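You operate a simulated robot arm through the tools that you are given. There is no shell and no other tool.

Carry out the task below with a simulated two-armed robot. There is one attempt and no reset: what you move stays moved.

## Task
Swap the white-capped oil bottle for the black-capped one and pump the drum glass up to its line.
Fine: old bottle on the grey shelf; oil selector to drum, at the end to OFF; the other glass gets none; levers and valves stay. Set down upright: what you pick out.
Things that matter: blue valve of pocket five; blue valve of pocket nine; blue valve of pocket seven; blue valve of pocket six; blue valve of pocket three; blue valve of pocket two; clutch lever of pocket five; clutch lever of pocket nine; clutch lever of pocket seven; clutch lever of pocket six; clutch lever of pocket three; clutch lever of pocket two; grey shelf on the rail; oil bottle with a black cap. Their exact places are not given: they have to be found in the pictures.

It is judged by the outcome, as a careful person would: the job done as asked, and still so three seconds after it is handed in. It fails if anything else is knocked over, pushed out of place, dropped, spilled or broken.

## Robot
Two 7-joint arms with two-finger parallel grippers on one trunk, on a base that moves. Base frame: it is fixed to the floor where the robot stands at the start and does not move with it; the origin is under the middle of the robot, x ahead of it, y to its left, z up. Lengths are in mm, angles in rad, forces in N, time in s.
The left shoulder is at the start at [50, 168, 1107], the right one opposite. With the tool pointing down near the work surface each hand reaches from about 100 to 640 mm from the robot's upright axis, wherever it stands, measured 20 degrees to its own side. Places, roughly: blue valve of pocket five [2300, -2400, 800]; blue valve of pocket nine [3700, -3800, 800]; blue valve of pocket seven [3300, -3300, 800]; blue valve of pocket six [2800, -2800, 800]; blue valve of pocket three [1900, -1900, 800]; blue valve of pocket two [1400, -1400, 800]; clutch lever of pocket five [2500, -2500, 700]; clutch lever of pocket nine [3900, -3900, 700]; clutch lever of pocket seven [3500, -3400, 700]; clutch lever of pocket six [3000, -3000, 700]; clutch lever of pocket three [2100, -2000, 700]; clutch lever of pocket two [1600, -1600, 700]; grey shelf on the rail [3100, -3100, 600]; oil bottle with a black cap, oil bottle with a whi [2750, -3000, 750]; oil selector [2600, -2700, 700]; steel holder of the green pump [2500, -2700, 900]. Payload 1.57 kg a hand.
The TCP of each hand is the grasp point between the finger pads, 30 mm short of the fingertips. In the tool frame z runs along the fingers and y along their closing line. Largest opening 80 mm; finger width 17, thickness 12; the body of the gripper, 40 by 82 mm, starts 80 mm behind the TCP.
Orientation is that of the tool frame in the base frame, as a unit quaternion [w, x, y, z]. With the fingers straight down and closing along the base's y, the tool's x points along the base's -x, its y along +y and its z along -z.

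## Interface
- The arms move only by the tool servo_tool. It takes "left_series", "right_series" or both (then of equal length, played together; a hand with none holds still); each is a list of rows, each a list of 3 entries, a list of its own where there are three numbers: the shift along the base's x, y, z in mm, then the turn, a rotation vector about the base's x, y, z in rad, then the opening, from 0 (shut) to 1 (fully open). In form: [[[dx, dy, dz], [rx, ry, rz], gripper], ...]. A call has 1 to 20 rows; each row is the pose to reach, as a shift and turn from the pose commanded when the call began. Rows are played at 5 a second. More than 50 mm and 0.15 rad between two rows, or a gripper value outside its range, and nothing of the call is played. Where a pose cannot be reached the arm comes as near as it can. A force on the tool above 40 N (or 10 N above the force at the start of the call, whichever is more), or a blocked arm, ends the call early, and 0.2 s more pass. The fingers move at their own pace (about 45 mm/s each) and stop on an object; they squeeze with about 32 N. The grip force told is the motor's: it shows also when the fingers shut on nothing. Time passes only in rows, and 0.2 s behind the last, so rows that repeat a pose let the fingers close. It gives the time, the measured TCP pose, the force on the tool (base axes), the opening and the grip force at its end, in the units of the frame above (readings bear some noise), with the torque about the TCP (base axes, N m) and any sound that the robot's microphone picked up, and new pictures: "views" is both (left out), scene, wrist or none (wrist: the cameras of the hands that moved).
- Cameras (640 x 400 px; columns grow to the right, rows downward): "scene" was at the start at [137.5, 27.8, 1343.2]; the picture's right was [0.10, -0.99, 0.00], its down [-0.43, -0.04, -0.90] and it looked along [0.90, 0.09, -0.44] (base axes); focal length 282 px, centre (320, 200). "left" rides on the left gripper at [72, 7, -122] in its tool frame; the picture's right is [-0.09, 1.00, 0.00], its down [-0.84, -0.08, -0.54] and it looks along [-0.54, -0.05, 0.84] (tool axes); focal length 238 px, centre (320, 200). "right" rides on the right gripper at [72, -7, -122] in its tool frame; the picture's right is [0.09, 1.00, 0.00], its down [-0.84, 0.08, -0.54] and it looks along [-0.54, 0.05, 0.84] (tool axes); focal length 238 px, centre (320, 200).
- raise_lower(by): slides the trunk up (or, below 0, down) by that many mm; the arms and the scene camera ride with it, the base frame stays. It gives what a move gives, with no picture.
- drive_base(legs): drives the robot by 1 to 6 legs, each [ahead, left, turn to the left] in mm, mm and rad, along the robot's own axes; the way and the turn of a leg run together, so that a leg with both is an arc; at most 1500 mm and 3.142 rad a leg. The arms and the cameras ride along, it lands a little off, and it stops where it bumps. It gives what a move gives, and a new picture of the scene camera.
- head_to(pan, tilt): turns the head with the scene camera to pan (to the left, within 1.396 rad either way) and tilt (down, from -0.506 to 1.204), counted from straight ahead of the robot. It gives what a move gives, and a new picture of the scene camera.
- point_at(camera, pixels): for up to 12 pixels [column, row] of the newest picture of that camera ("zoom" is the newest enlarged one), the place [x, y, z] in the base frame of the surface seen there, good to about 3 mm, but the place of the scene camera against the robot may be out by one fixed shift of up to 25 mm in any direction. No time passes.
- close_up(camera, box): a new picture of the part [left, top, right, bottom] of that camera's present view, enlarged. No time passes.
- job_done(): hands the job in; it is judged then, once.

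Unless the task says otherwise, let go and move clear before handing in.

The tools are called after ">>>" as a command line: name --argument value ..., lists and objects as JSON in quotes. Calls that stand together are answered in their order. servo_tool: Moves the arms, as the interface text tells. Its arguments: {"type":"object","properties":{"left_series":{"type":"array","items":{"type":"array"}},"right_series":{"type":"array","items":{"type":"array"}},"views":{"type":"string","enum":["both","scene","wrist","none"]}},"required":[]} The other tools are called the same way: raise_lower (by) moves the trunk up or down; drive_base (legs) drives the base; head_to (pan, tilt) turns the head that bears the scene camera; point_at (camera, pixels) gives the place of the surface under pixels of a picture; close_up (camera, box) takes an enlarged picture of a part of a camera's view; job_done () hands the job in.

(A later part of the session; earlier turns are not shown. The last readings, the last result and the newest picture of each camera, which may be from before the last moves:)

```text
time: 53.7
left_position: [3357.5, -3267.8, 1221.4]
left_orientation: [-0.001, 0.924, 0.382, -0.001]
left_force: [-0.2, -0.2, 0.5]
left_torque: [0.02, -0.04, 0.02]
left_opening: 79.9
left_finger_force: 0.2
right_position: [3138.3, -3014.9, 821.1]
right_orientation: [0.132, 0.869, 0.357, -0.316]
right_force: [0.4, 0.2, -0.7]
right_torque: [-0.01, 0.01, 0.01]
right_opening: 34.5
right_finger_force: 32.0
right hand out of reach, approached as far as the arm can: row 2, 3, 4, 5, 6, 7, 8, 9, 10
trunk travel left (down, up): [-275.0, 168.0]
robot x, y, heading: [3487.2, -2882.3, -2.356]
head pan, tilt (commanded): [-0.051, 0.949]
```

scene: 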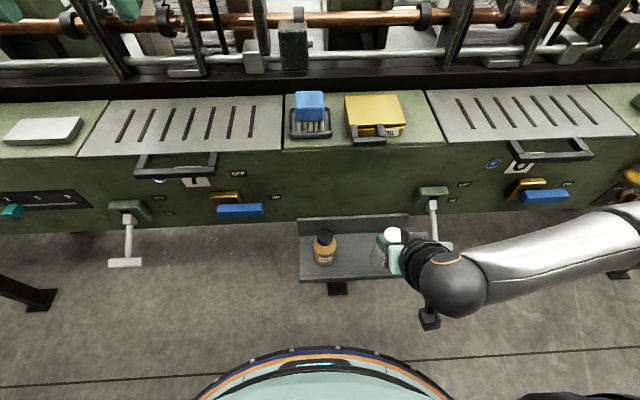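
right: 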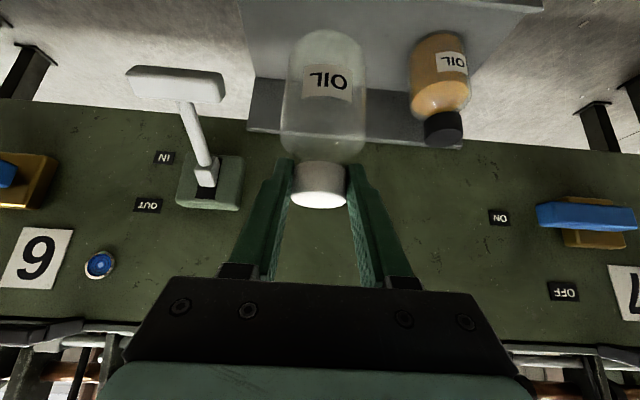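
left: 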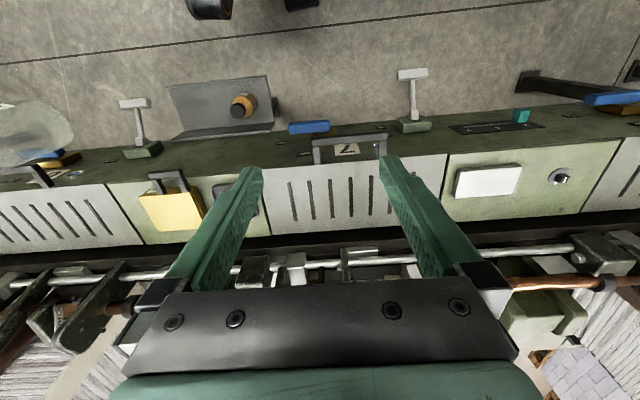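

The hand stopped at s≈4351, t≈87, z≈821 (a few mm short since it is close in); the bottle is upright over the shelf's front. I'll move it forward over the shelf and check.

>>> servo_tool --right_series '[[[-10, -10, 0], [0, 0, 0], 0], [[-25, -25, 0], [0, 0, 0], 0], [[-40, -40, 0], [0, 0, 0], 0], [[-47, -47, 0], [0, 0, 0], 0], [[-47, -47, 0], [0, 0, 0], 0]]' --views "both"

```text
time: 54.9
left_position: [3357.9, -3267.6, 1221.2]
left_orientation: [-0.001, 0.924, 0.381, -0.001]
left_force: [-0.5, -0.1, -0.5]
left_torque: [-0.02, 0.02, -0.04]
left_opening: 80.1
left_finger_force: 0.0
right_position: [3091.4, -3063.1, 820.8]
right_orientation: [0.132, 0.869, 0.358, -0.317]
right_force: [-0.7, 0.6, -0.2]
right_torque: [0.01, -0.01, 0.0]
right_opening: 34.4
right_finger_force: 32.0
trunk travel left (down, up): [-275.0, 168.0]
robot x, y, heading: [3494.8, -2883.1, -2.355]
head pan, tilt (commanded): [-0.051, 0.949]
```

scene: 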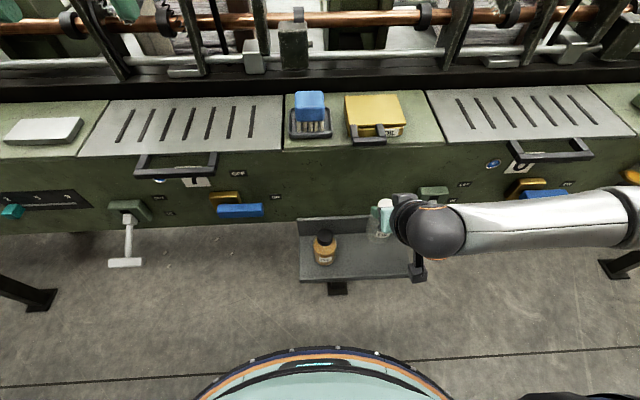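
right: 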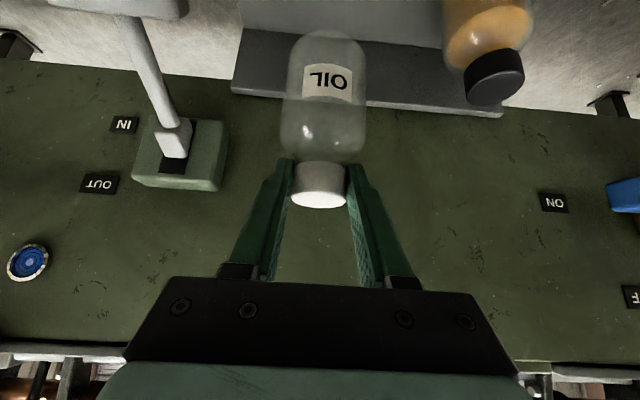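

The bottle is over the shelf (TCP s≈4352, t≈20, z≈821), clear of the lever and of the black bottle. I'll lower it to just above the shelf floor.

>>> servo_tool --right_series '[[[3, 8, -10], [0, 0, 0], 0], [[3, 8, -30], [0, 0, 0], 0], [[3, 8, -50], [0, 0, 0], 0], [[3, 8, -68], [0, 0, 0], 0], [[3, 8, -80], [0, 0, 0], 0], [[3, 8, -84], [0, 0, 0], 0], [[3, 8, -84], [0, 0, 0], 0]]' --views "both"

```text
time: 56.5
left_position: [3358.6, -3268.3, 1221.0]
left_orientation: [-0.001, 0.924, 0.383, 0.0]
left_force: [-0.3, 0.7, -0.1]
left_torque: [0.0, 0.0, -0.01]
left_opening: 80.0
left_finger_force: 0.1
right_position: [3093.4, -3054.7, 736.9]
right_orientation: [0.131, 0.869, 0.358, -0.317]
right_force: [-0.1, -0.2, -0.1]
right_torque: [-0.03, 0.01, -0.02]
right_opening: 34.1
right_finger_force: 31.8
trunk travel left (down, up): [-275.0, 168.0]
robot x, y, heading: [3496.0, -2881.1, -2.36]
head pan, tilt (commanded): [-0.051, 0.949]
```

scene: 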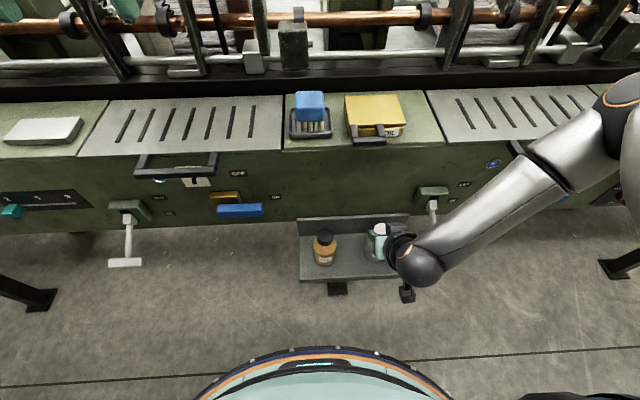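
right: 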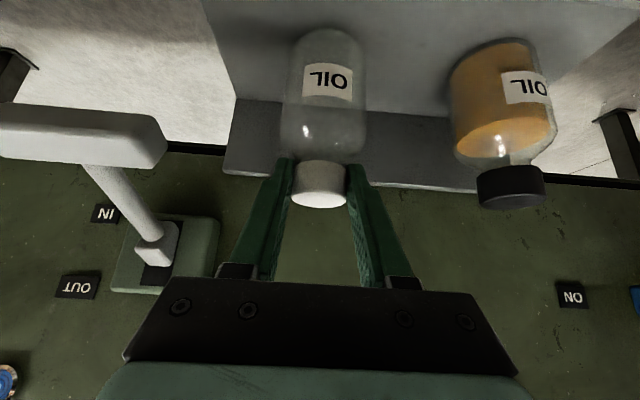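

z=736.9, no contact yet (force ~0). I'll lower slowly the last few millimetres and watch the force.

>>> servo_tool --right_series '[[[0, 0, -2], [0, 0, 0], 0], [[0, 0, -4], [0, 0, 0], 0], [[0, 0, -6], [0, 0, 0], 0], [[0, 0, -7], [0, 0, 0], 0], [[0, 0, -7], [0, 0, 0], 0]]' --views "none"

```text
time: 57.7
left_position: [3358.0, -3268.3, 1221.2]
left_orientation: [0.0, 0.924, 0.382, 0.0]
left_force: [0.6, -0.1, 0.2]
left_torque: [-0.01, 0.03, 0.0]
left_opening: 80.2
left_finger_force: 0.0
right_position: [3094.8, -3056.0, 731.3]
right_orientation: [0.13, 0.869, 0.358, -0.316]
right_force: [-0.3, 0.5, -0.5]
right_torque: [0.02, 0.03, 0.01]
right_opening: 34.2
right_finger_force: 32.5
trunk travel left (down, up): [-275.0, 168.0]
robot x, y, heading: [3490.1, -2881.9, -2.357]
head pan, tilt (commanded): [-0.051, 0.949]
```

>>> servo_tool --right_series '[[[0, 0, -1], [0, 0, 0], 0], [[0, 0, -2], [0, 0, 0], 0], [[0, 0, -2], [0, 0, 0], 0]]' --views "wrist"

```text
time: 58.5
left_position: [3356.8, -3268.1, 1220.9]
left_orientation: [0.0, 0.924, 0.382, -0.001]
left_force: [0.7, -1.1, 0.2]
left_torque: [0.01, 0.01, 0.0]
left_opening: 80.0
left_finger_force: 0.0
right_position: [3094.4, -3056.0, 728.9]
right_orientation: [0.13, 0.869, 0.358, -0.317]
right_force: [0.2, 1.5, 3.2]
right_torque: [0.0, 0.12, -0.02]
right_opening: 34.2
right_finger_force: 31.4
right hand out of reach, approached as far as the arm can: row 1, 2, 3
trunk travel left (down, up): [-275.0, 168.0]
robot x, y, heading: [3492.2, -2879.1, -2.363]
head pan, tilt (commanded): [-0.051, 0.949]
```

right: 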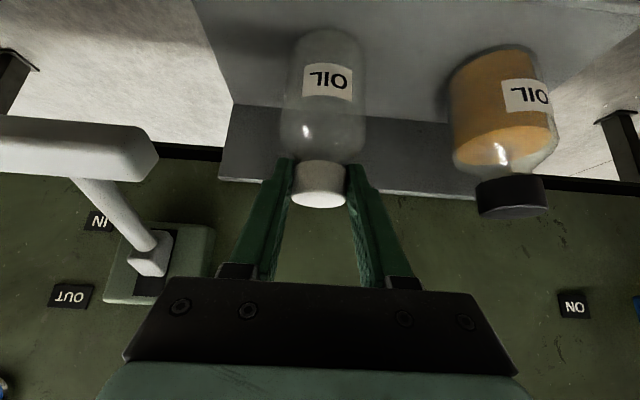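

Contact: force z +3.2 N at z=728.9, exactly the predicted height. I'll open the fingers gently.

>>> servo_tool --right_series '[[[0, 0, 0], [0, 0, 0], 0.5], [[0, 0, 0], [0, 0, 0], 0.6], [[0, 0, 0], [0, 0, 0], 0.8], [[0, 0, 0], [0, 0, 0], 1], [[0, 0, 0], [0, 0, 0], 1]]' --views "both"

```text
time: 59.7
left_position: [3356.4, -3268.9, 1220.8]
left_orientation: [-0.001, 0.924, 0.381, 0.0]
left_force: [-0.7, -0.3, -0.7]
left_torque: [0.01, -0.04, -0.02]
left_opening: 80.2
left_finger_force: 0.0
right_position: [3095.2, -3057.2, 728.2]
right_orientation: [0.129, 0.869, 0.358, -0.315]
right_force: [0.3, 0.2, 0.4]
right_torque: [0.0, -0.01, 0.04]
right_opening: 79.9
right_finger_force: 0.0
trunk travel left (down, up): [-275.0, 168.0]
robot x, y, heading: [3491.2, -2880.1, -2.358]
head pan, tilt (commanded): [-0.051, 0.949]
```

scene: 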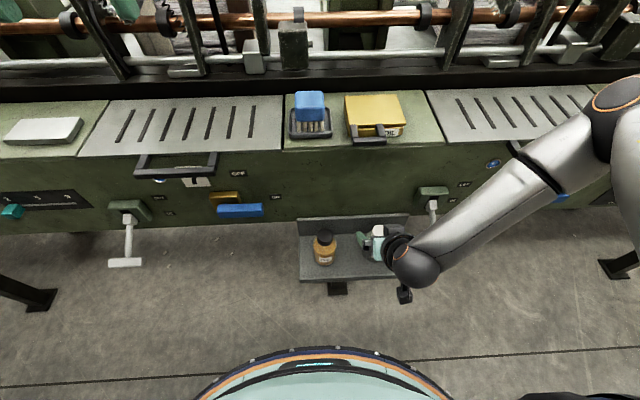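
right: 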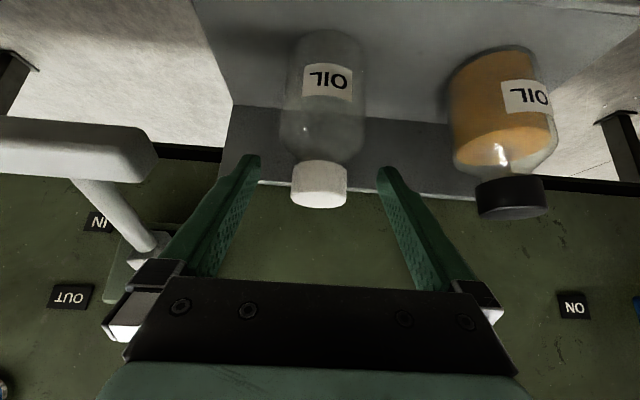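

The old bottle stands upright on the shelf, released. I'll raise the hand straight up off it and check.

>>> servo_tool --right_series '[[[0, 0, 10], [0, 0, 0], 1], [[0, 0, 40], [0, 0, 0], 1], [[0, 0, 80], [0, 0, 0], 1], [[0, 0, 120], [0, 0, 0], 1], [[5, 5, 160], [0, 0, 0], 1], [[15, 15, 200], [0, 0, 0], 1], [[15, 15, 200], [0, 0, 0], 1]]' --views "both"

```text
time: 61.3
left_position: [3357.8, -3268.6, 1220.7]
left_orientation: [0.0, 0.924, 0.382, -0.001]
left_force: [0.5, 0.4, 0.0]
left_torque: [0.0, -0.02, -0.04]
left_opening: 80.1
left_finger_force: 0.1
right_position: [3109.0, -3043.3, 928.4]
right_orientation: [0.131, 0.869, 0.358, -0.316]
right_force: [-1.1, 0.0, -0.1]
right_torque: [0.02, 0.0, -0.01]
right_opening: 79.9
right_finger_force: 0.1
right hand out of reach, approached as far as the arm can: row 6, 7
trunk travel left (down, up): [-275.0, 168.0]
robot x, y, heading: [3490.1, -2881.4, -2.36]
head pan, tilt (commanded): [-0.051, 0.949]
```

scene: 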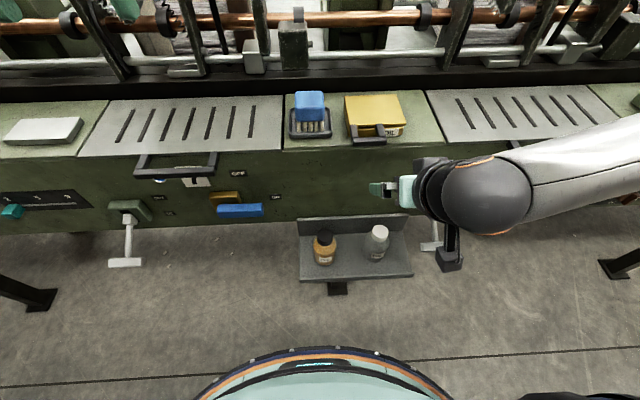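
right: 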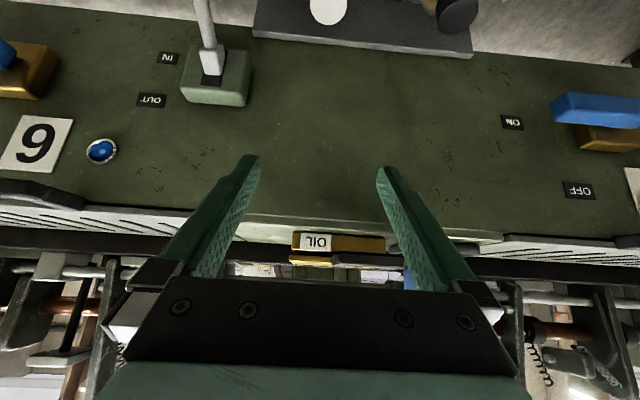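

The old white-capped bottle stands upright on the shelf at (378,243). I'll back up 90 mm and shift 130 mm left so the right hand lines up with the black-capped bottle with better reach, and lower the trunk 100 mm.

>>> drive_base --legs '[[-90, 130, 0]]'

>>> raise_lower --by -100

>>> servo_tool --right_series '[[[0, 0, 0], [0, 0, 0], 1]]' --left_series '[[[0, 0, 0], [0, 0, 0], 1]]' --views "both"

```text
time: 63.1
left_position: [3512.2, -3298.3, 1220.0]
left_orientation: [-0.001, 0.925, 0.381, 0.0]
left_force: [0.4, -1.0, -0.6]
left_torque: [0.01, 0.0, 0.01]
left_opening: 80.1
left_finger_force: 0.1
right_position: [3263.0, -3074.8, 928.5]
right_orientation: [0.131, 0.869, 0.358, -0.317]
right_force: [-0.6, -0.2, 0.3]
right_torque: [-0.03, -0.02, 0.02]
right_opening: 80.0
right_finger_force: 0.1
trunk travel left (down, up): [-275.0, 168.0]
robot x, y, heading: [3645.8, -2911.4, -2.357]
head pan, tilt (commanded): [-0.051, 0.949]
```

scene: 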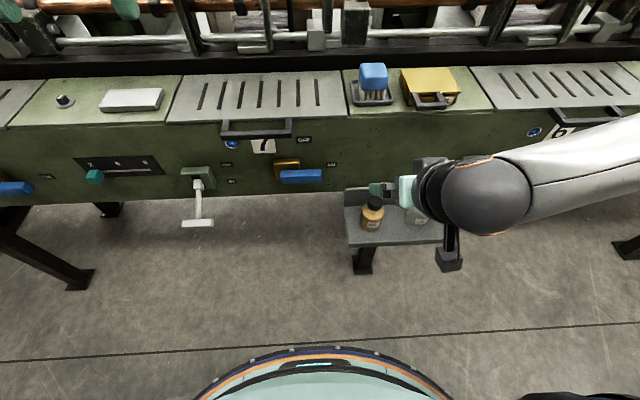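

```text
time: 64.5
left_position: [3512.0, -3297.8, 1120.7]
left_orientation: [0.0, 0.925, 0.381, -0.002]
left_force: [-0.6, -0.2, -0.1]
left_torque: [0.03, 0.01, 0.0]
left_opening: 79.9
left_finger_force: 0.0
right_position: [3262.7, -3073.8, 828.1]
right_orientation: [0.131, 0.869, 0.358, -0.317]
right_force: [-0.3, -0.5, 0.3]
right_torque: [-0.01, 0.03, 0.01]
right_opening: 79.9
right_finger_force: 0.1
trunk travel left (down, up): [-175.0, 268.0]
robot x, y, heading: [3646.4, -2913.1, -2.36]
head pan, tilt (commanded): [-0.051, 0.949]
```

```text
time: 64.8
left_position: [3512.4, -3297.5, 1120.1]
left_orientation: [-0.001, 0.925, 0.381, 0.0]
left_force: [-0.5, -0.3, 0.6]
left_torque: [0.03, 0.0, -0.01]
left_opening: 80.1
left_finger_force: 0.1
right_position: [3262.9, -3074.3, 828.9]
right_orientation: [0.131, 0.869, 0.357, -0.317]
right_force: [0.1, -0.7, 0.2]
right_torque: [0.01, -0.01, 0.0]
right_opening: 80.0
right_finger_force: 0.1
trunk travel left (down, up): [-175.0, 268.0]
robot x, y, heading: [3644.3, -2912.8, -2.36]
head pan, tilt (commanded): [-0.051, 0.949]
```

scene: 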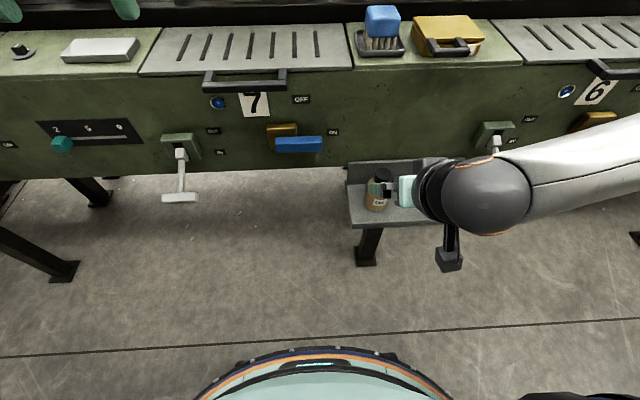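
right: 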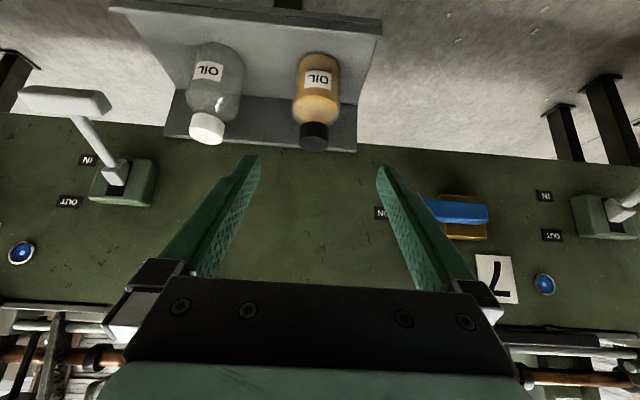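
left: 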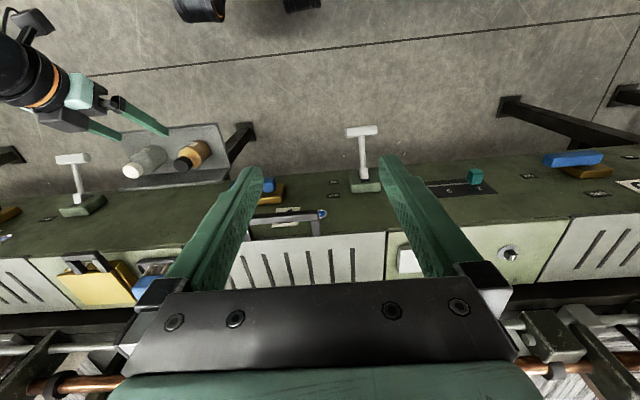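

Both bottles stand on the shelf in the right wrist picture: white cap (207,128), black cap (313,135). I'll measure the black cap.

>>> close_up --camera "right" --box '[160, 20, 400, 180]'

>>> point_at --camera "right" --pixels '[[313, 137], [303, 137], [324, 137], [313, 128], [313, 146], [299, 132], [327, 132], [207, 128], [318, 95], [318, 65], [260, 80]]'

```text
2.50 times, centred on (280, 100) of right
```

zoom: 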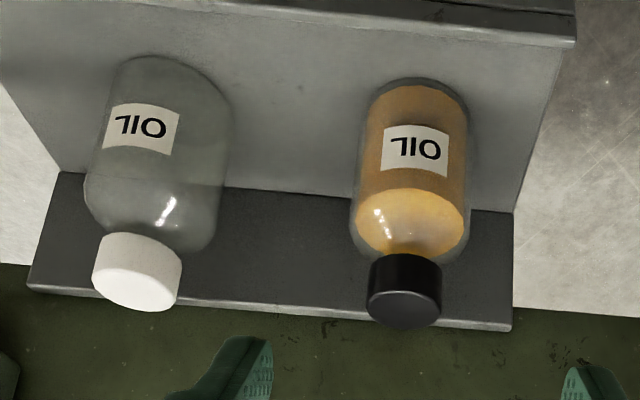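

```text
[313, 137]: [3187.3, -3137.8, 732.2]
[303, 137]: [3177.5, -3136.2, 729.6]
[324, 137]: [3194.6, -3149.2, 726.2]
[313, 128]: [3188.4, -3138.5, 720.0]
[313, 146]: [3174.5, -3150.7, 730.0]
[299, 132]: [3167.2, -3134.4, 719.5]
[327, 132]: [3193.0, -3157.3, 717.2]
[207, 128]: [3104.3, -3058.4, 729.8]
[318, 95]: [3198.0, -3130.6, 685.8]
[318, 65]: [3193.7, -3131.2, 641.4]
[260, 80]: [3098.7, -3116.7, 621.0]
```

The black cap centre is s≈4473, t≈19.5, top z≈731. I'll bring the right hand in along its tilted axis and stop around the cap before closing.

>>> servo_tool --right_series '[[[-17, -12, -12], [0, 0, 0], 1], [[-35.2, -23.9, -24], [0, 0, 0], 1], [[-46, -35, -43], [0, 0, 0], 1], [[-58, -47, -62], [0, 0, 0], 1], [[-69, -58, -81], [0, 0, 0], 1], [[-77, -66, -94], [0, 0, 0], 1], [[-80.7, -69.4, -100], [0, 0, 0], 1], [[-80.7, -69.4, -100], [0, 0, 0], 1]]' --views "both"

```text
time: 66.7
left_position: [3512.2, -3298.0, 1120.6]
left_orientation: [-0.001, 0.925, 0.381, -0.001]
left_force: [-0.1, 0.1, 0.2]
left_torque: [0.01, 0.0, -0.04]
left_opening: 80.0
left_finger_force: 0.0
right_position: [3181.0, -3143.8, 728.8]
right_orientation: [0.131, 0.868, 0.358, -0.317]
right_force: [0.7, -0.1, -0.2]
right_torque: [0.0, -0.02, 0.02]
right_opening: 80.1
right_finger_force: 0.1
trunk travel left (down, up): [-175.0, 268.0]
robot x, y, heading: [3645.1, -2910.8, -2.354]
head pan, tilt (commanded): [-0.051, 0.949]
```

scene: 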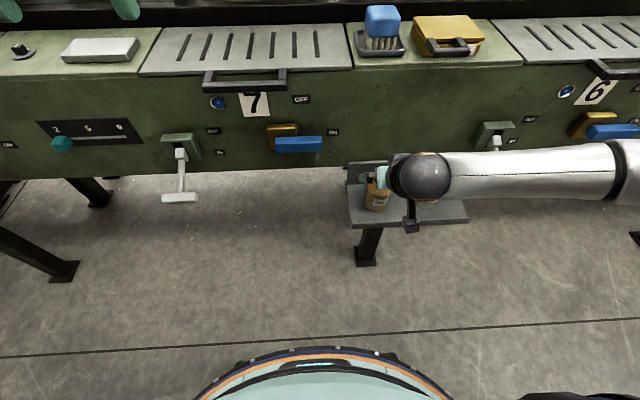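
right: 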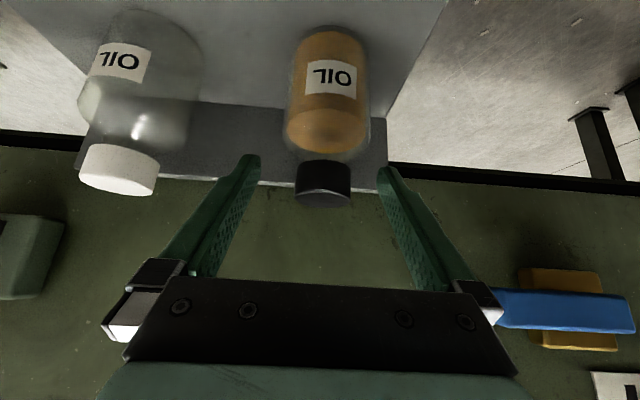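

The black cap (295–350, 160–207) is between the pads, about 2 mm off centre. I'll correct that and close.

>>> servo_tool --right_series '[[[1, -1, 0], [0, 0, 0], 1], [[1, -1, 0], [0, 0, 0], 0.6], [[1, -1, 0], [0, 0, 0], 0.3], [[1, -1, 0], [0, 0, 0], 0], [[1, -1, 0], [0, 0, 0], 0], [[1, -1, 0], [0, 0, 0], 0], [[1, -1, 0], [0, 0, 0], 0]]' --views "wrist"

```text
time: 68.2
left_position: [3511.7, -3298.6, 1121.1]
left_orientation: [-0.001, 0.924, 0.382, 0.0]
left_force: [-0.7, -0.3, -0.4]
left_torque: [-0.01, 0.01, 0.01]
left_opening: 80.2
left_finger_force: 0.0
right_position: [3182.9, -3143.8, 728.5]
right_orientation: [0.132, 0.869, 0.358, -0.316]
right_force: [1.6, -0.8, 0.2]
right_torque: [0.01, -0.01, 0.0]
right_opening: 35.0
right_finger_force: 31.9
trunk travel left (down, up): [-175.0, 268.0]
robot x, y, heading: [3645.6, -2910.1, -2.362]
head pan, tilt (commanded): [-0.051, 0.949]
```

right: 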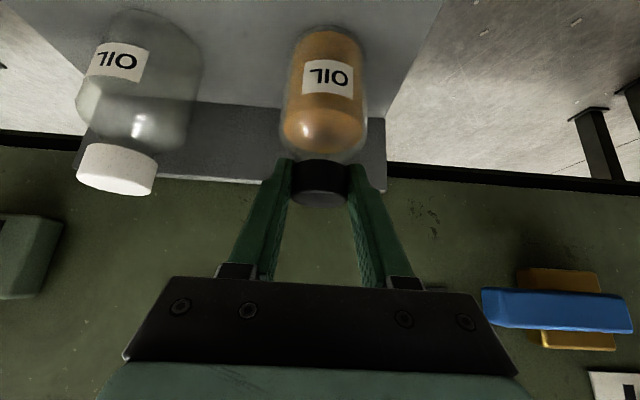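

Gripped at 35 mm, 32 N. I'll lift it 60 mm, pull back toward the robot, then lift on.

>>> servo_tool --right_series '[[[0, 0, 6], [0, 0, 0], 0], [[0, 0, 20], [0, 0, 0], 0], [[0, 0, 40], [0, 0, 0], 0], [[5, 5, 60], [0, 0, 0], 0], [[20, 20, 75], [0, 0, 0], 0], [[40, 40, 95], [0, 0, 0], 0], [[55, 55, 120], [0, 0, 0], 0], [[60, 60, 150], [0, 0, 0], 0], [[60, 60, 180], [0, 0, 0], 0], [[60, 60, 200], [0, 0, 0], 0], [[60, 60, 200], [0, 0, 0], 0]]' --views "both"

```text
time: 70.7
left_position: [3511.1, -3298.1, 1121.4]
left_orientation: [-0.001, 0.925, 0.38, -0.001]
left_force: [-0.7, 0.2, 0.6]
left_torque: [0.01, 0.0, 0.02]
left_opening: 79.8
left_finger_force: 0.0
right_position: [3242.2, -3084.3, 928.0]
right_orientation: [0.131, 0.869, 0.358, -0.315]
right_force: [0.6, 0.8, -1.3]
right_torque: [-0.01, -0.02, 0.02]
right_opening: 34.7
right_finger_force: 32.0
trunk travel left (down, up): [-175.0, 268.0]
robot x, y, heading: [3647.6, -2911.5, -2.366]
head pan, tilt (commanded): [-0.051, 0.949]
```

scene: 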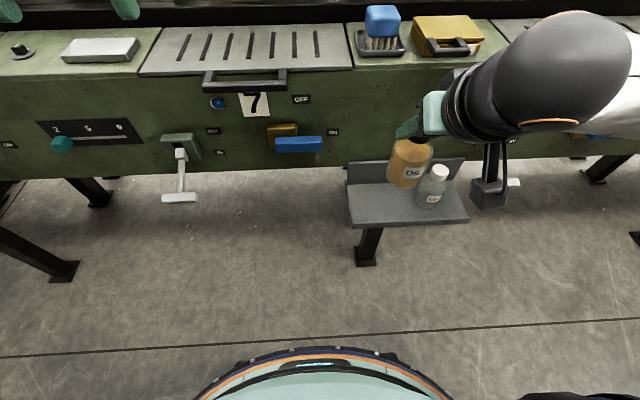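
right: 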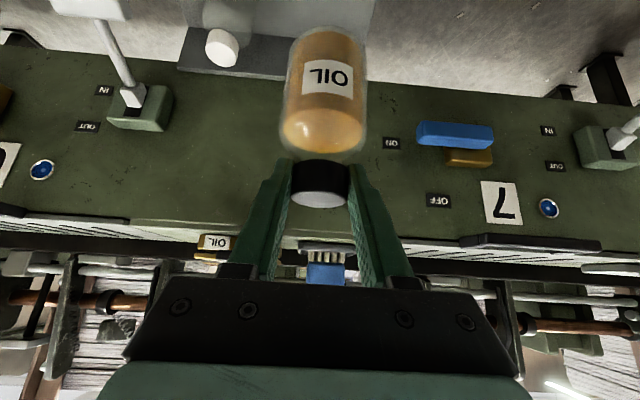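

The black-capped bottle is held upright; the white one stands still on the shelf. I'll raise the trunk by 200 mm and drive back right along the machine to the cup.

>>> raise_lower --by 200

>>> drive_base --legs '[[0, -404, 0], [0, -404, 0]]'

>>> head_to --pan -0.05 --tilt 0.85

```text
time: 72.8
left_position: [3510.9, -3298.1, 1321.7]
left_orientation: [-0.001, 0.924, 0.382, 0.001]
left_force: [-0.1, -0.2, 0.2]
left_torque: [0.0, 0.02, -0.01]
left_opening: 79.9
left_finger_force: 0.2
right_position: [3243.4, -3083.7, 1127.0]
right_orientation: [0.131, 0.869, 0.358, -0.316]
right_force: [0.3, 0.4, -0.6]
right_torque: [0.0, -0.02, -0.01]
right_opening: 34.5
right_finger_force: 32.5
trunk travel left (down, up): [-375.0, 68.0]
robot x, y, heading: [3648.4, -2910.3, -2.358]
head pan, tilt (commanded): [-0.051, 0.949]
```

```text
time: 80.6
left_position: [2944.6, -2728.2, 1321.2]
left_orientation: [-0.001, 0.924, 0.383, -0.001]
left_force: [-0.3, 0.2, -1.0]
left_torque: [-0.02, 0.02, 0.0]
left_opening: 80.0
left_finger_force: 0.1
right_position: [2675.8, -2515.1, 1129.2]
right_orientation: [0.133, 0.868, 0.36, -0.316]
right_force: [0.0, -0.3, -1.1]
right_torque: [-0.01, 0.03, -0.02]
right_opening: 34.7
right_finger_force: 31.7
trunk travel left (down, up): [-375.0, 68.0]
robot x, y, heading: [3080.2, -2341.9, -2.353]
head pan, tilt (commanded): [-0.051, 0.949]
```

scene: 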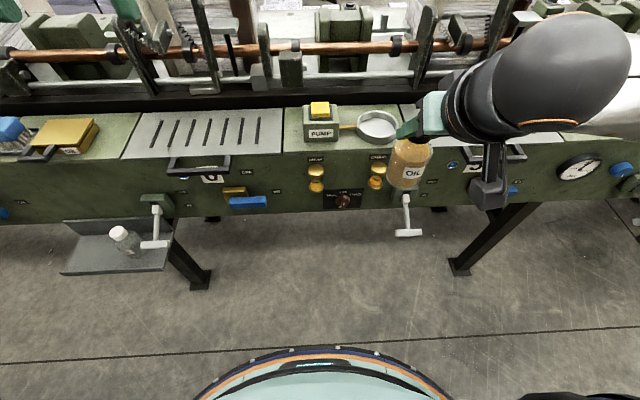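

```text
time: 81.2
left_position: [2944.6, -2728.3, 1321.3]
left_orientation: [-0.001, 0.924, 0.384, -0.001]
left_force: [-0.5, 0.5, -0.5]
left_torque: [0.01, -0.01, -0.04]
left_opening: 80.0
left_finger_force: 0.0
right_position: [2676.0, -2514.5, 1128.4]
right_orientation: [0.132, 0.868, 0.359, -0.316]
right_force: [-0.1, -0.3, -2.5]
right_torque: [0.0, 0.0, 0.0]
right_opening: 34.8
right_finger_force: 32.3
trunk travel left (down, up): [-375.0, 68.0]
robot x, y, heading: [3080.9, -2342.0, -2.353]
head pan, tilt (commanded): [-0.051, 0.85]
```

scene: 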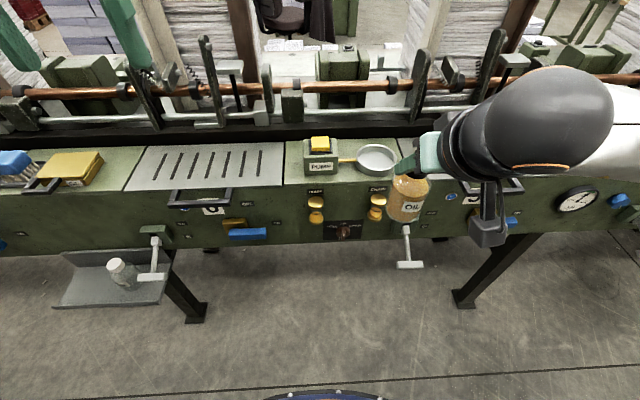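

Robot is back at s≈3835 with the bottle at t≈106, z base ≈1018 — above the cup rim. I'll drive ahead 85 mm to the earlier stance and look with the wrist camera.

>>> drive_base --legs '[[85, 0, 0]]'

>>> servo_tool --right_series '[[[0, 0, 10], [0, 0, 0], 0], [[0, 0, 20], [0, 0, 0], 0], [[0, 0, 20], [0, 0, 0], 0]]' --views "both"

```text
time: 82.3
left_position: [2884.0, -2789.1, 1320.6]
left_orientation: [0.0, 0.923, 0.384, 0.0]
left_force: [0.3, -0.1, 0.2]
left_torque: [0.01, -0.02, 0.02]
left_opening: 80.2
left_finger_force: 0.2
right_position: [2615.4, -2576.5, 1127.1]
right_orientation: [0.132, 0.868, 0.359, -0.317]
right_force: [0.7, 0.0, -0.8]
right_torque: [0.0, -0.02, -0.02]
right_opening: 35.0
right_finger_force: 32.3
trunk travel left (down, up): [-375.0, 68.0]
robot x, y, heading: [3020.2, -2401.7, -2.357]
head pan, tilt (commanded): [-0.051, 0.85]
```

scene: 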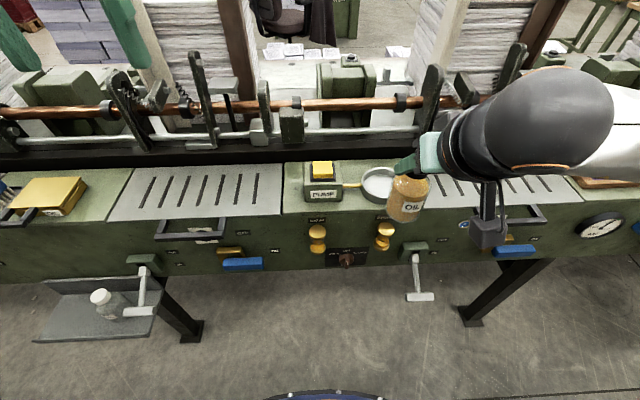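

```text
time: 83.1
left_position: [2885.1, -2787.6, 1320.8]
left_orientation: [0.0, 0.923, 0.384, -0.001]
left_force: [-0.2, -0.3, 0.3]
left_torque: [-0.01, 0.02, 0.0]
left_opening: 80.1
left_finger_force: 0.1
right_position: [2616.4, -2574.1, 1148.6]
right_orientation: [0.132, 0.868, 0.359, -0.316]
right_force: [0.6, -0.1, -1.0]
right_torque: [0.0, 0.01, -0.03]
right_opening: 34.7
right_finger_force: 32.2
trunk travel left (down, up): [-375.0, 68.0]
robot x, y, heading: [3019.9, -2399.9, -2.352]
head pan, tilt (commanded): [-0.051, 0.85]
```

scene: 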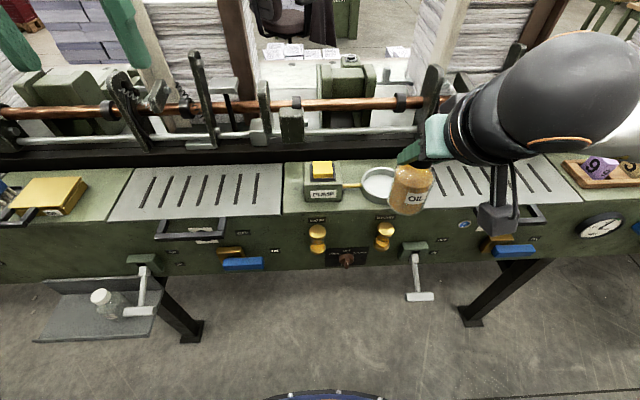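
right: 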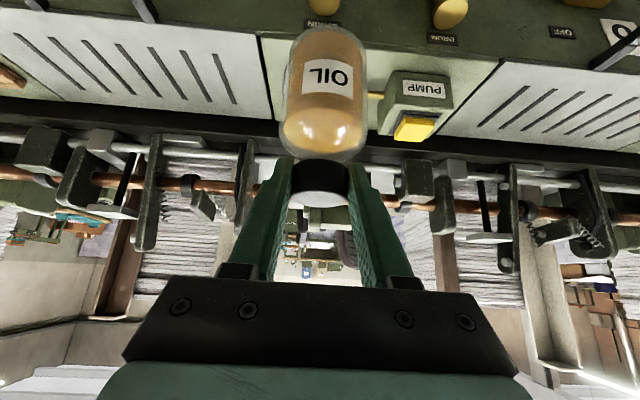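

TCP is at s≈3670, t≈30, z≈1149. I'll move over the cup (s=3666, t=-100) at this height and view it.

>>> servo_tool --right_series '[[[-15, -14, 0], [0, 0, 0], 0], [[-38, -36, 0], [0, 0, 0], 0], [[-62, -58, 0], [0, 0, 0], 0], [[-82, -77, 0], [0, 0, 0], 0], [[-94.8, -89.1, 0], [0, 0, 0], 0], [[-94.8, -89.1, 0], [0, 0, 0], 0]]' --views "both"

```text
time: 84.5
left_position: [2884.8, -2788.0, 1321.2]
left_orientation: [0.0, 0.924, 0.383, -0.001]
left_force: [-0.2, 0.4, 0.2]
left_torque: [-0.01, -0.02, 0.0]
left_opening: 80.0
left_finger_force: 0.1
right_position: [2520.2, -2664.0, 1149.0]
right_orientation: [0.131, 0.868, 0.359, -0.317]
right_force: [-0.1, -0.8, -1.8]
right_torque: [-0.03, 0.0, 0.0]
right_opening: 34.5
right_finger_force: 32.2
trunk travel left (down, up): [-375.0, 68.0]
robot x, y, heading: [3021.1, -2402.7, -2.355]
head pan, tilt (commanded): [-0.051, 0.85]
```

scene: 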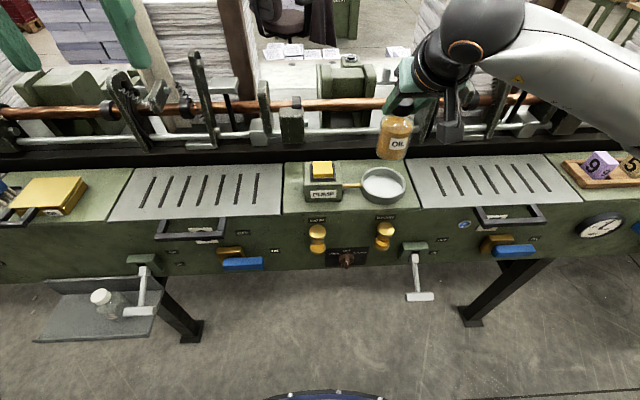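
right: 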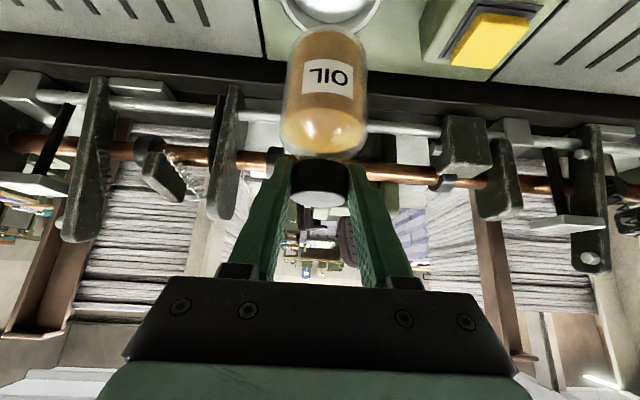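

The view equals the one right after lifting the old bottle (cup at the same pixels (285–382, 8)), so the bottle is straight over the cup. I'll lower to just above the cup floor.

>>> servo_tool --right_series '[[[0, 0.5, -15], [0, 0, 0], 0], [[0, 0.5, -35], [0, 0, 0], 0], [[0, 0.5, -55], [0, 0, 0], 0], [[0, 0.5, -72], [0, 0, 0], 0], [[0, 0.5, -85], [0, 0, 0], 0], [[0, 0.5, -92], [0, 0, 0], 0], [[0, 0.5, -96], [0, 0, 0], 0], [[0, 0.5, -96], [0, 0, 0], 0]]' --views "both"

```text
time: 86.3
left_position: [2885.2, -2788.4, 1320.1]
left_orientation: [-0.001, 0.924, 0.383, -0.001]
left_force: [-0.9, -0.1, 0.7]
left_torque: [0.02, 0.02, 0.02]
left_opening: 80.0
left_finger_force: 0.2
right_position: [2520.2, -2663.2, 1052.1]
right_orientation: [0.131, 0.869, 0.359, -0.316]
right_force: [-0.3, -0.1, -0.5]
right_torque: [0.01, -0.02, -0.02]
right_opening: 34.7
right_finger_force: 32.0
trunk travel left (down, up): [-375.0, 68.0]
robot x, y, heading: [3020.6, -2395.3, -2.356]
head pan, tilt (commanded): [-0.051, 0.85]
```

scene: 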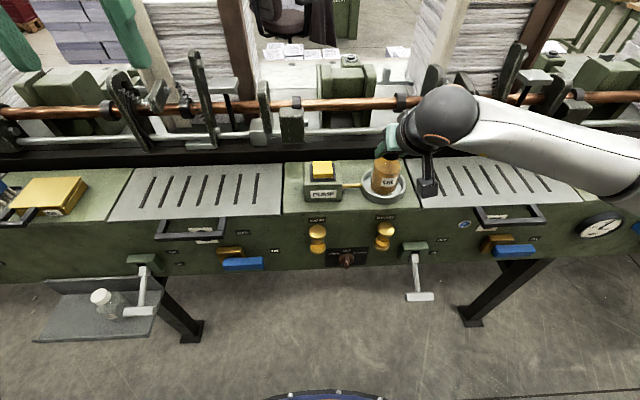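
right: 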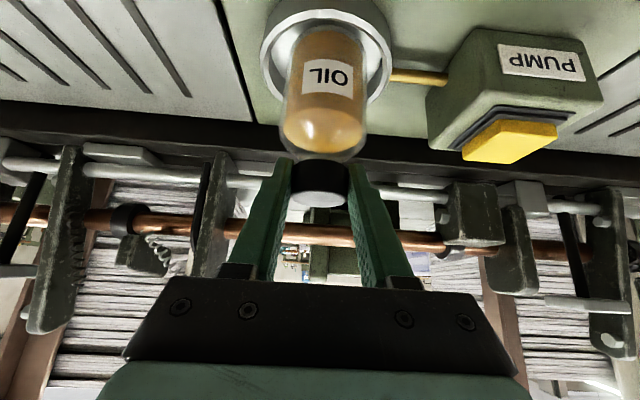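

The bottle is inside the cup ring, a few mm above its floor (z=1052). I'll lower the last millimetres slowly and watch force.

>>> servo_tool --right_series '[[[0, 0, -1.5], [0, 0, 0], 0], [[0, 0, -3], [0, 0, 0], 0], [[0, 0, -4.5], [0, 0, 0], 0], [[0, 0, -5.5], [0, 0, 0], 0], [[0, 0, -5.5], [0, 0, 0], 0]]' --views "wrist"

```text
time: 87.5
left_position: [2884.8, -2787.2, 1320.0]
left_orientation: [-0.001, 0.923, 0.384, -0.001]
left_force: [0.1, -0.1, 0.3]
left_torque: [0.01, 0.0, -0.01]
left_opening: 79.9
left_finger_force: 0.0
right_position: [2520.3, -2662.7, 1047.6]
right_orientation: [0.132, 0.868, 0.359, -0.317]
right_force: [-0.2, -0.4, 2.3]
right_torque: [0.05, 0.06, -0.01]
right_opening: 34.8
right_finger_force: 32.8
trunk travel left (down, up): [-375.0, 68.0]
robot x, y, heading: [3021.9, -2401.4, -2.355]
head pan, tilt (commanded): [-0.051, 0.85]
```

right: 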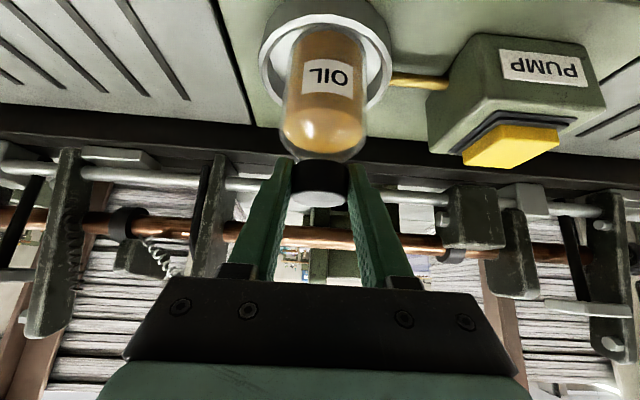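

Contact: +2.3 N at z=1047.6, as predicted. I'll open the fingers and then withdraw along the tool axis.

>>> servo_tool --right_series '[[[0, 0, 0], [0, 0, 0], 0.5], [[0, 0, 0], [0, 0, 0], 0.7], [[0, 0, 0], [0, 0, 0], 1], [[0, 0, 0], [0, 0, 0], 1], [[5, 5, 8], [0, 0, 0], 1], [[18, 18, 30], [0, 0, 0], 1], [[35, 35, 60], [0, 0, 0], 1], [[55, 55, 90], [0, 0, 0], 1], [[70, 70, 100], [0, 0, 0], 1], [[70, 70, 100], [0, 0, 0], 1]]' --views "both"

```text
time: 89.7
left_position: [2883.5, -2788.0, 1320.3]
left_orientation: [0.0, 0.924, 0.383, -0.001]
left_force: [0.5, -0.1, 0.2]
left_torque: [0.01, 0.01, 0.0]
left_opening: 80.1
left_finger_force: 0.0
right_position: [2591.0, -2593.5, 1145.9]
right_orientation: [0.131, 0.868, 0.36, -0.315]
right_force: [0.4, 0.1, -0.6]
right_torque: [-0.01, 0.02, -0.01]
right_opening: 80.1
right_finger_force: 0.1
trunk travel left (down, up): [-375.0, 68.0]
robot x, y, heading: [3021.8, -2401.1, -2.354]
head pan, tilt (commanded): [-0.051, 0.85]
```

scene: 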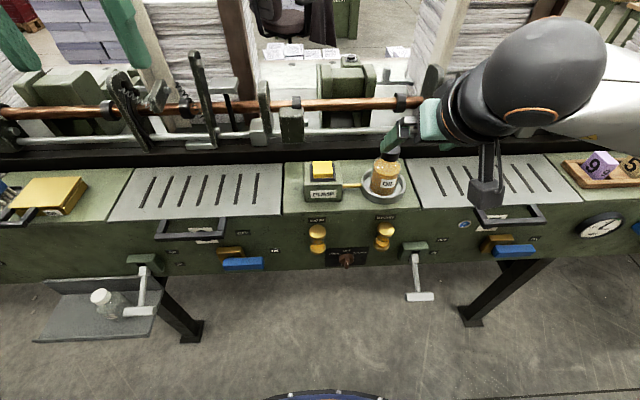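
right: 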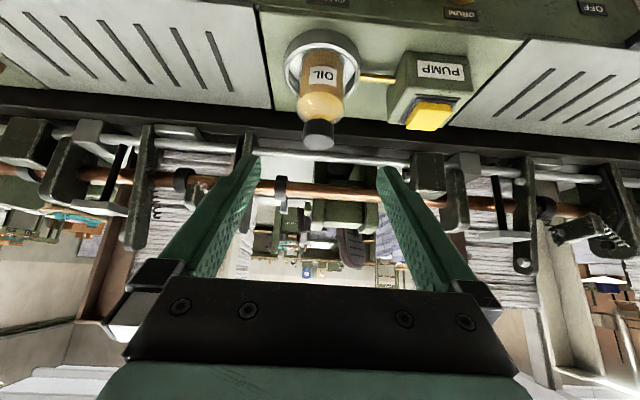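

The black-capped bottle stands in the cup. Next is the selector; I'll take close-ups of the selector and glasses from here.

>>> close_up --camera "scene" --box '[320, 240, 375, 275]'

>>> close_up --camera "scene" --box '[290, 205, 410, 280]'

>>> point_at --camera "scene" --pixels '[[346, 259], [346, 263], [346, 254], [330, 265], [365, 265], [330, 249], [365, 249], [320, 169], [320, 163], [386, 170]]'

```text
11.43 times, centred on (348, 258) of scene
```

zoom: 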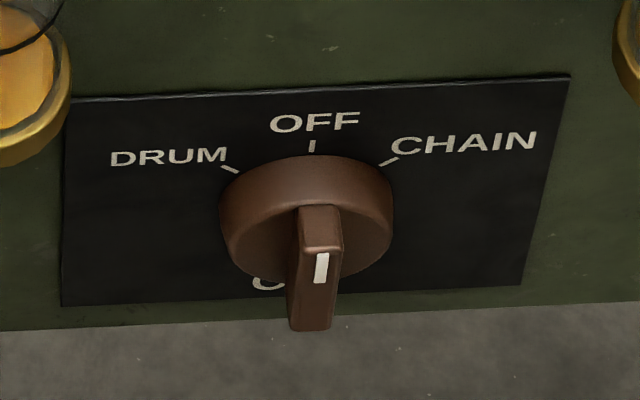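

```text
5.33 times, centred on (350, 242) of scene
```

zoom: 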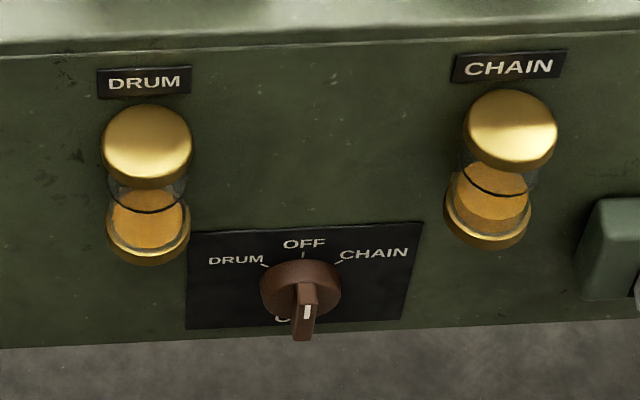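

```text
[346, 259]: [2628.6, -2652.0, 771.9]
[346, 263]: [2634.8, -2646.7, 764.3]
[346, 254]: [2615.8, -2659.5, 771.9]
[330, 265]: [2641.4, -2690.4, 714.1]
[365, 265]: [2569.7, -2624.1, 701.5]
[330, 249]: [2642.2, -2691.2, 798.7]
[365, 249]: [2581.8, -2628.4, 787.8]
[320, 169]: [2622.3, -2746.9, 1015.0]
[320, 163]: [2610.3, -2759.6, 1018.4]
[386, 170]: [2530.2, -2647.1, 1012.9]
```

The selector's bar has a white pointer mark at its top end pointing to OFF; the DRUM tick lies about 60° to the left. I'll back up 200 mm and lower the trunk 300 mm so that the right hand can work horizontally at the selector.

>>> drive_base --legs '[[-200, 0, 0]]'

>>> raise_lower --by -300

>>> head_to --pan 0.1 --tilt 0.5

```text
time: 91.3
left_position: [3027.7, -2647.1, 1320.4]
left_orientation: [0.0, 0.924, 0.383, 0.0]
left_force: [-0.1, 1.2, -0.4]
left_torque: [-0.03, 0.01, 0.03]
left_opening: 80.0
left_finger_force: 0.1
right_position: [2733.3, -2451.6, 1145.2]
right_orientation: [0.132, 0.868, 0.359, -0.317]
right_force: [0.9, -0.2, 0.6]
right_torque: [0.01, -0.01, 0.02]
right_opening: 80.1
right_finger_force: 0.1
trunk travel left (down, up): [-375.0, 68.0]
robot x, y, heading: [3165.1, -2260.0, -2.357]
head pan, tilt (commanded): [-0.051, 0.85]
```

scene: 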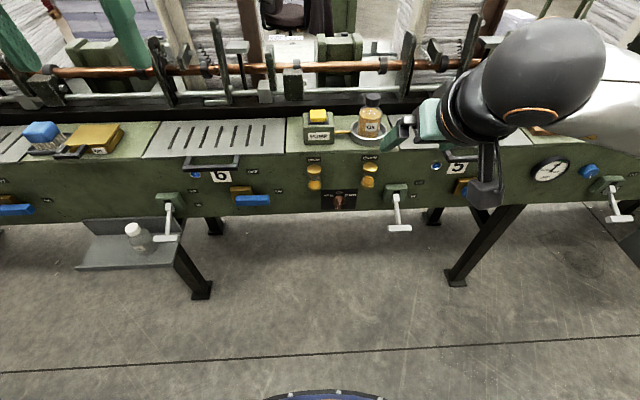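

```text
time: 94.3
left_position: [3027.3, -2646.6, 1020.9]
left_orientation: [0.0, 0.924, 0.384, -0.001]
left_force: [0.4, 0.6, -0.5]
left_torque: [0.0, 0.02, -0.01]
left_opening: 80.0
left_finger_force: 0.1
right_position: [2733.8, -2452.4, 846.1]
right_orientation: [0.131, 0.868, 0.359, -0.316]
right_force: [-0.1, 0.2, 0.0]
right_torque: [0.02, 0.04, -0.01]
right_opening: 80.0
right_finger_force: 0.1
trunk travel left (down, up): [-75.0, 368.0]
robot x, y, heading: [3159.6, -2257.7, -2.356]
head pan, tilt (commanded): [-0.051, 0.85]
```

```text
time: 95.2
left_position: [3027.8, -2646.2, 1021.5]
left_orientation: [-0.001, 0.923, 0.384, -0.001]
left_force: [0.3, 0.1, 0.3]
left_torque: [-0.01, -0.02, 0.01]
left_opening: 80.0
left_finger_force: 0.1
right_position: [2733.2, -2452.5, 846.3]
right_orientation: [0.131, 0.868, 0.359, -0.316]
right_force: [-0.5, -0.4, 0.6]
right_torque: [-0.03, 0.02, 0.02]
right_opening: 79.9
right_finger_force: 0.2
trunk travel left (down, up): [-75.0, 368.0]
robot x, y, heading: [3165.9, -2259.1, -2.358]
head pan, tilt (commanded): [0.099, 0.499]
```

scene: 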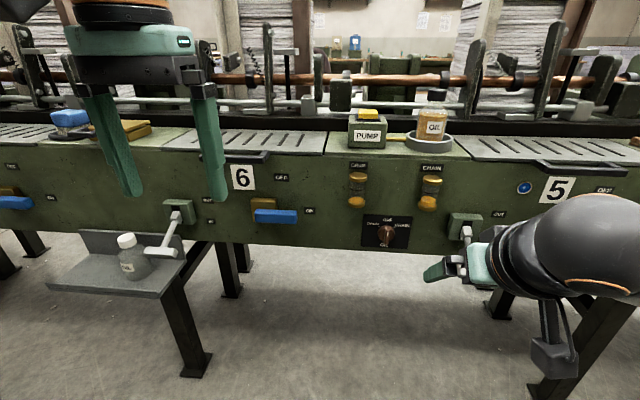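

Now the selector (386,234) and both glasses (357,190)/(430,190) are seen more head-on. I'll take a close-up for the level baseline and measure.

>>> close_up --camera "scene" --box '[335, 150, 455, 260]'

>>> close_up --camera "scene" --box '[355, 210, 415, 252]'

>>> point_at --camera "scene" --pixels '[[386, 232], [386, 238], [386, 228], [365, 245], [408, 245], [365, 220], [408, 220], [357, 175], [430, 180]]'

```text
3.64 times, centred on (395, 205) of scene
```

zoom: 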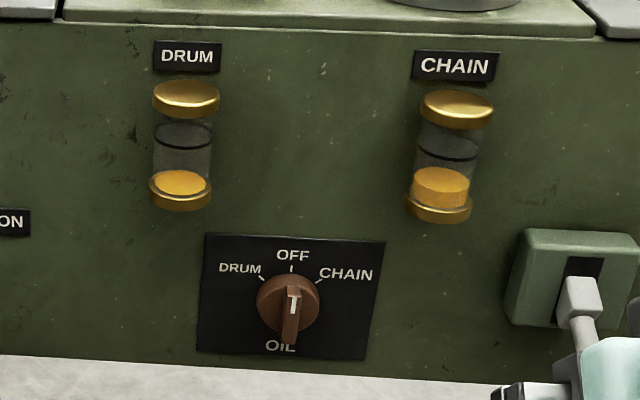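

```text
9.52 times, centred on (385, 231) of scene
```

zoom: 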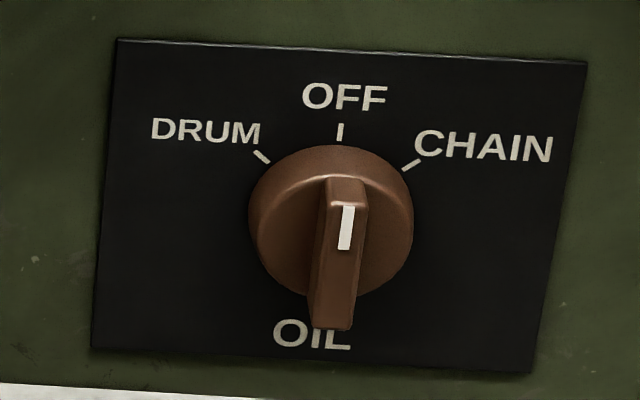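

```text
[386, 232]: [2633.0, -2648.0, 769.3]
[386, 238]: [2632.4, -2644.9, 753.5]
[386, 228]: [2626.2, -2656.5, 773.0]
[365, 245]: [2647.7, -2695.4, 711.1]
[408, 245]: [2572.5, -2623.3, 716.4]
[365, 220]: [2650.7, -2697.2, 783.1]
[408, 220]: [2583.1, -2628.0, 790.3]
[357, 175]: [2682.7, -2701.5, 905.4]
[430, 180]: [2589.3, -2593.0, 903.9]
```

The drum level is at the bottom of its glass, the line ring half-way up. I'll bring the right hand to a horizontal pose in front of the selector to measure it with the wrist camera.

>>> servo_tool --right_series '[[[2, -12, -12], [-0.088, 0.088, 0], 1], [[4, -24, -24], [-0.176, 0.176, 0], 1], [[6, -36, -36], [-0.264, 0.264, 0], 1], [[8, -48, -48], [-0.352, 0.352, 0], 1], [[10, -60, -62], [-0.44, 0.44, 0], 0.8], [[12, -72, -76], [-0.528, 0.528, 0], 0.6], [[12.7, -80.6, -86], [-0.615, 0.615, 0], 0.5], [[12.7, -80.6, -86], [-0.615, 0.615, 0], 0.5]]' --views "both"

```text
time: 97.0
left_position: [3027.8, -2646.1, 1021.7]
left_orientation: [0.0, 0.924, 0.384, -0.001]
left_force: [-0.2, -0.7, 0.2]
left_torque: [0.0, -0.01, 0.02]
left_opening: 79.9
left_finger_force: 0.0
right_position: [2760.6, -2540.7, 769.7]
right_orientation: [0.27, 0.654, 0.27, -0.653]
right_force: [-0.1, -0.4, -0.3]
right_torque: [0.03, 0.01, 0.01]
right_opening: 39.9
right_finger_force: 0.1
right hand out of reach, approached as far as the arm can: row 7, 8
trunk travel left (down, up): [-75.0, 368.0]
robot x, y, heading: [3158.5, -2255.3, -2.36]
head pan, tilt (commanded): [0.099, 0.499]
```

scene: 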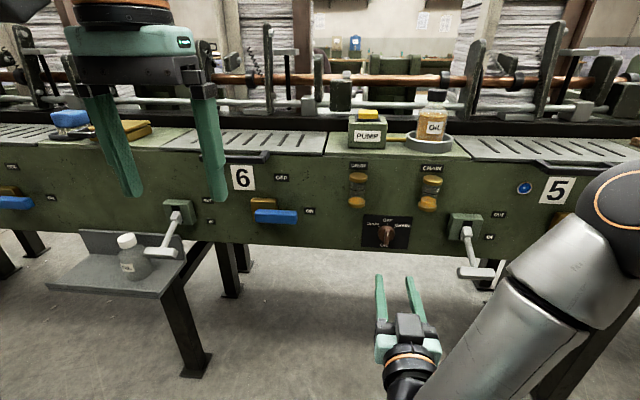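
right: 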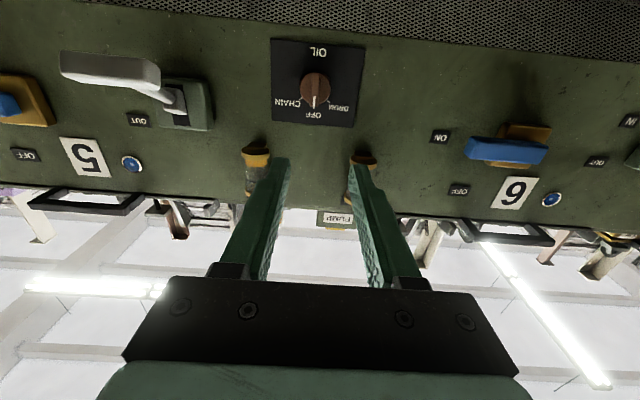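

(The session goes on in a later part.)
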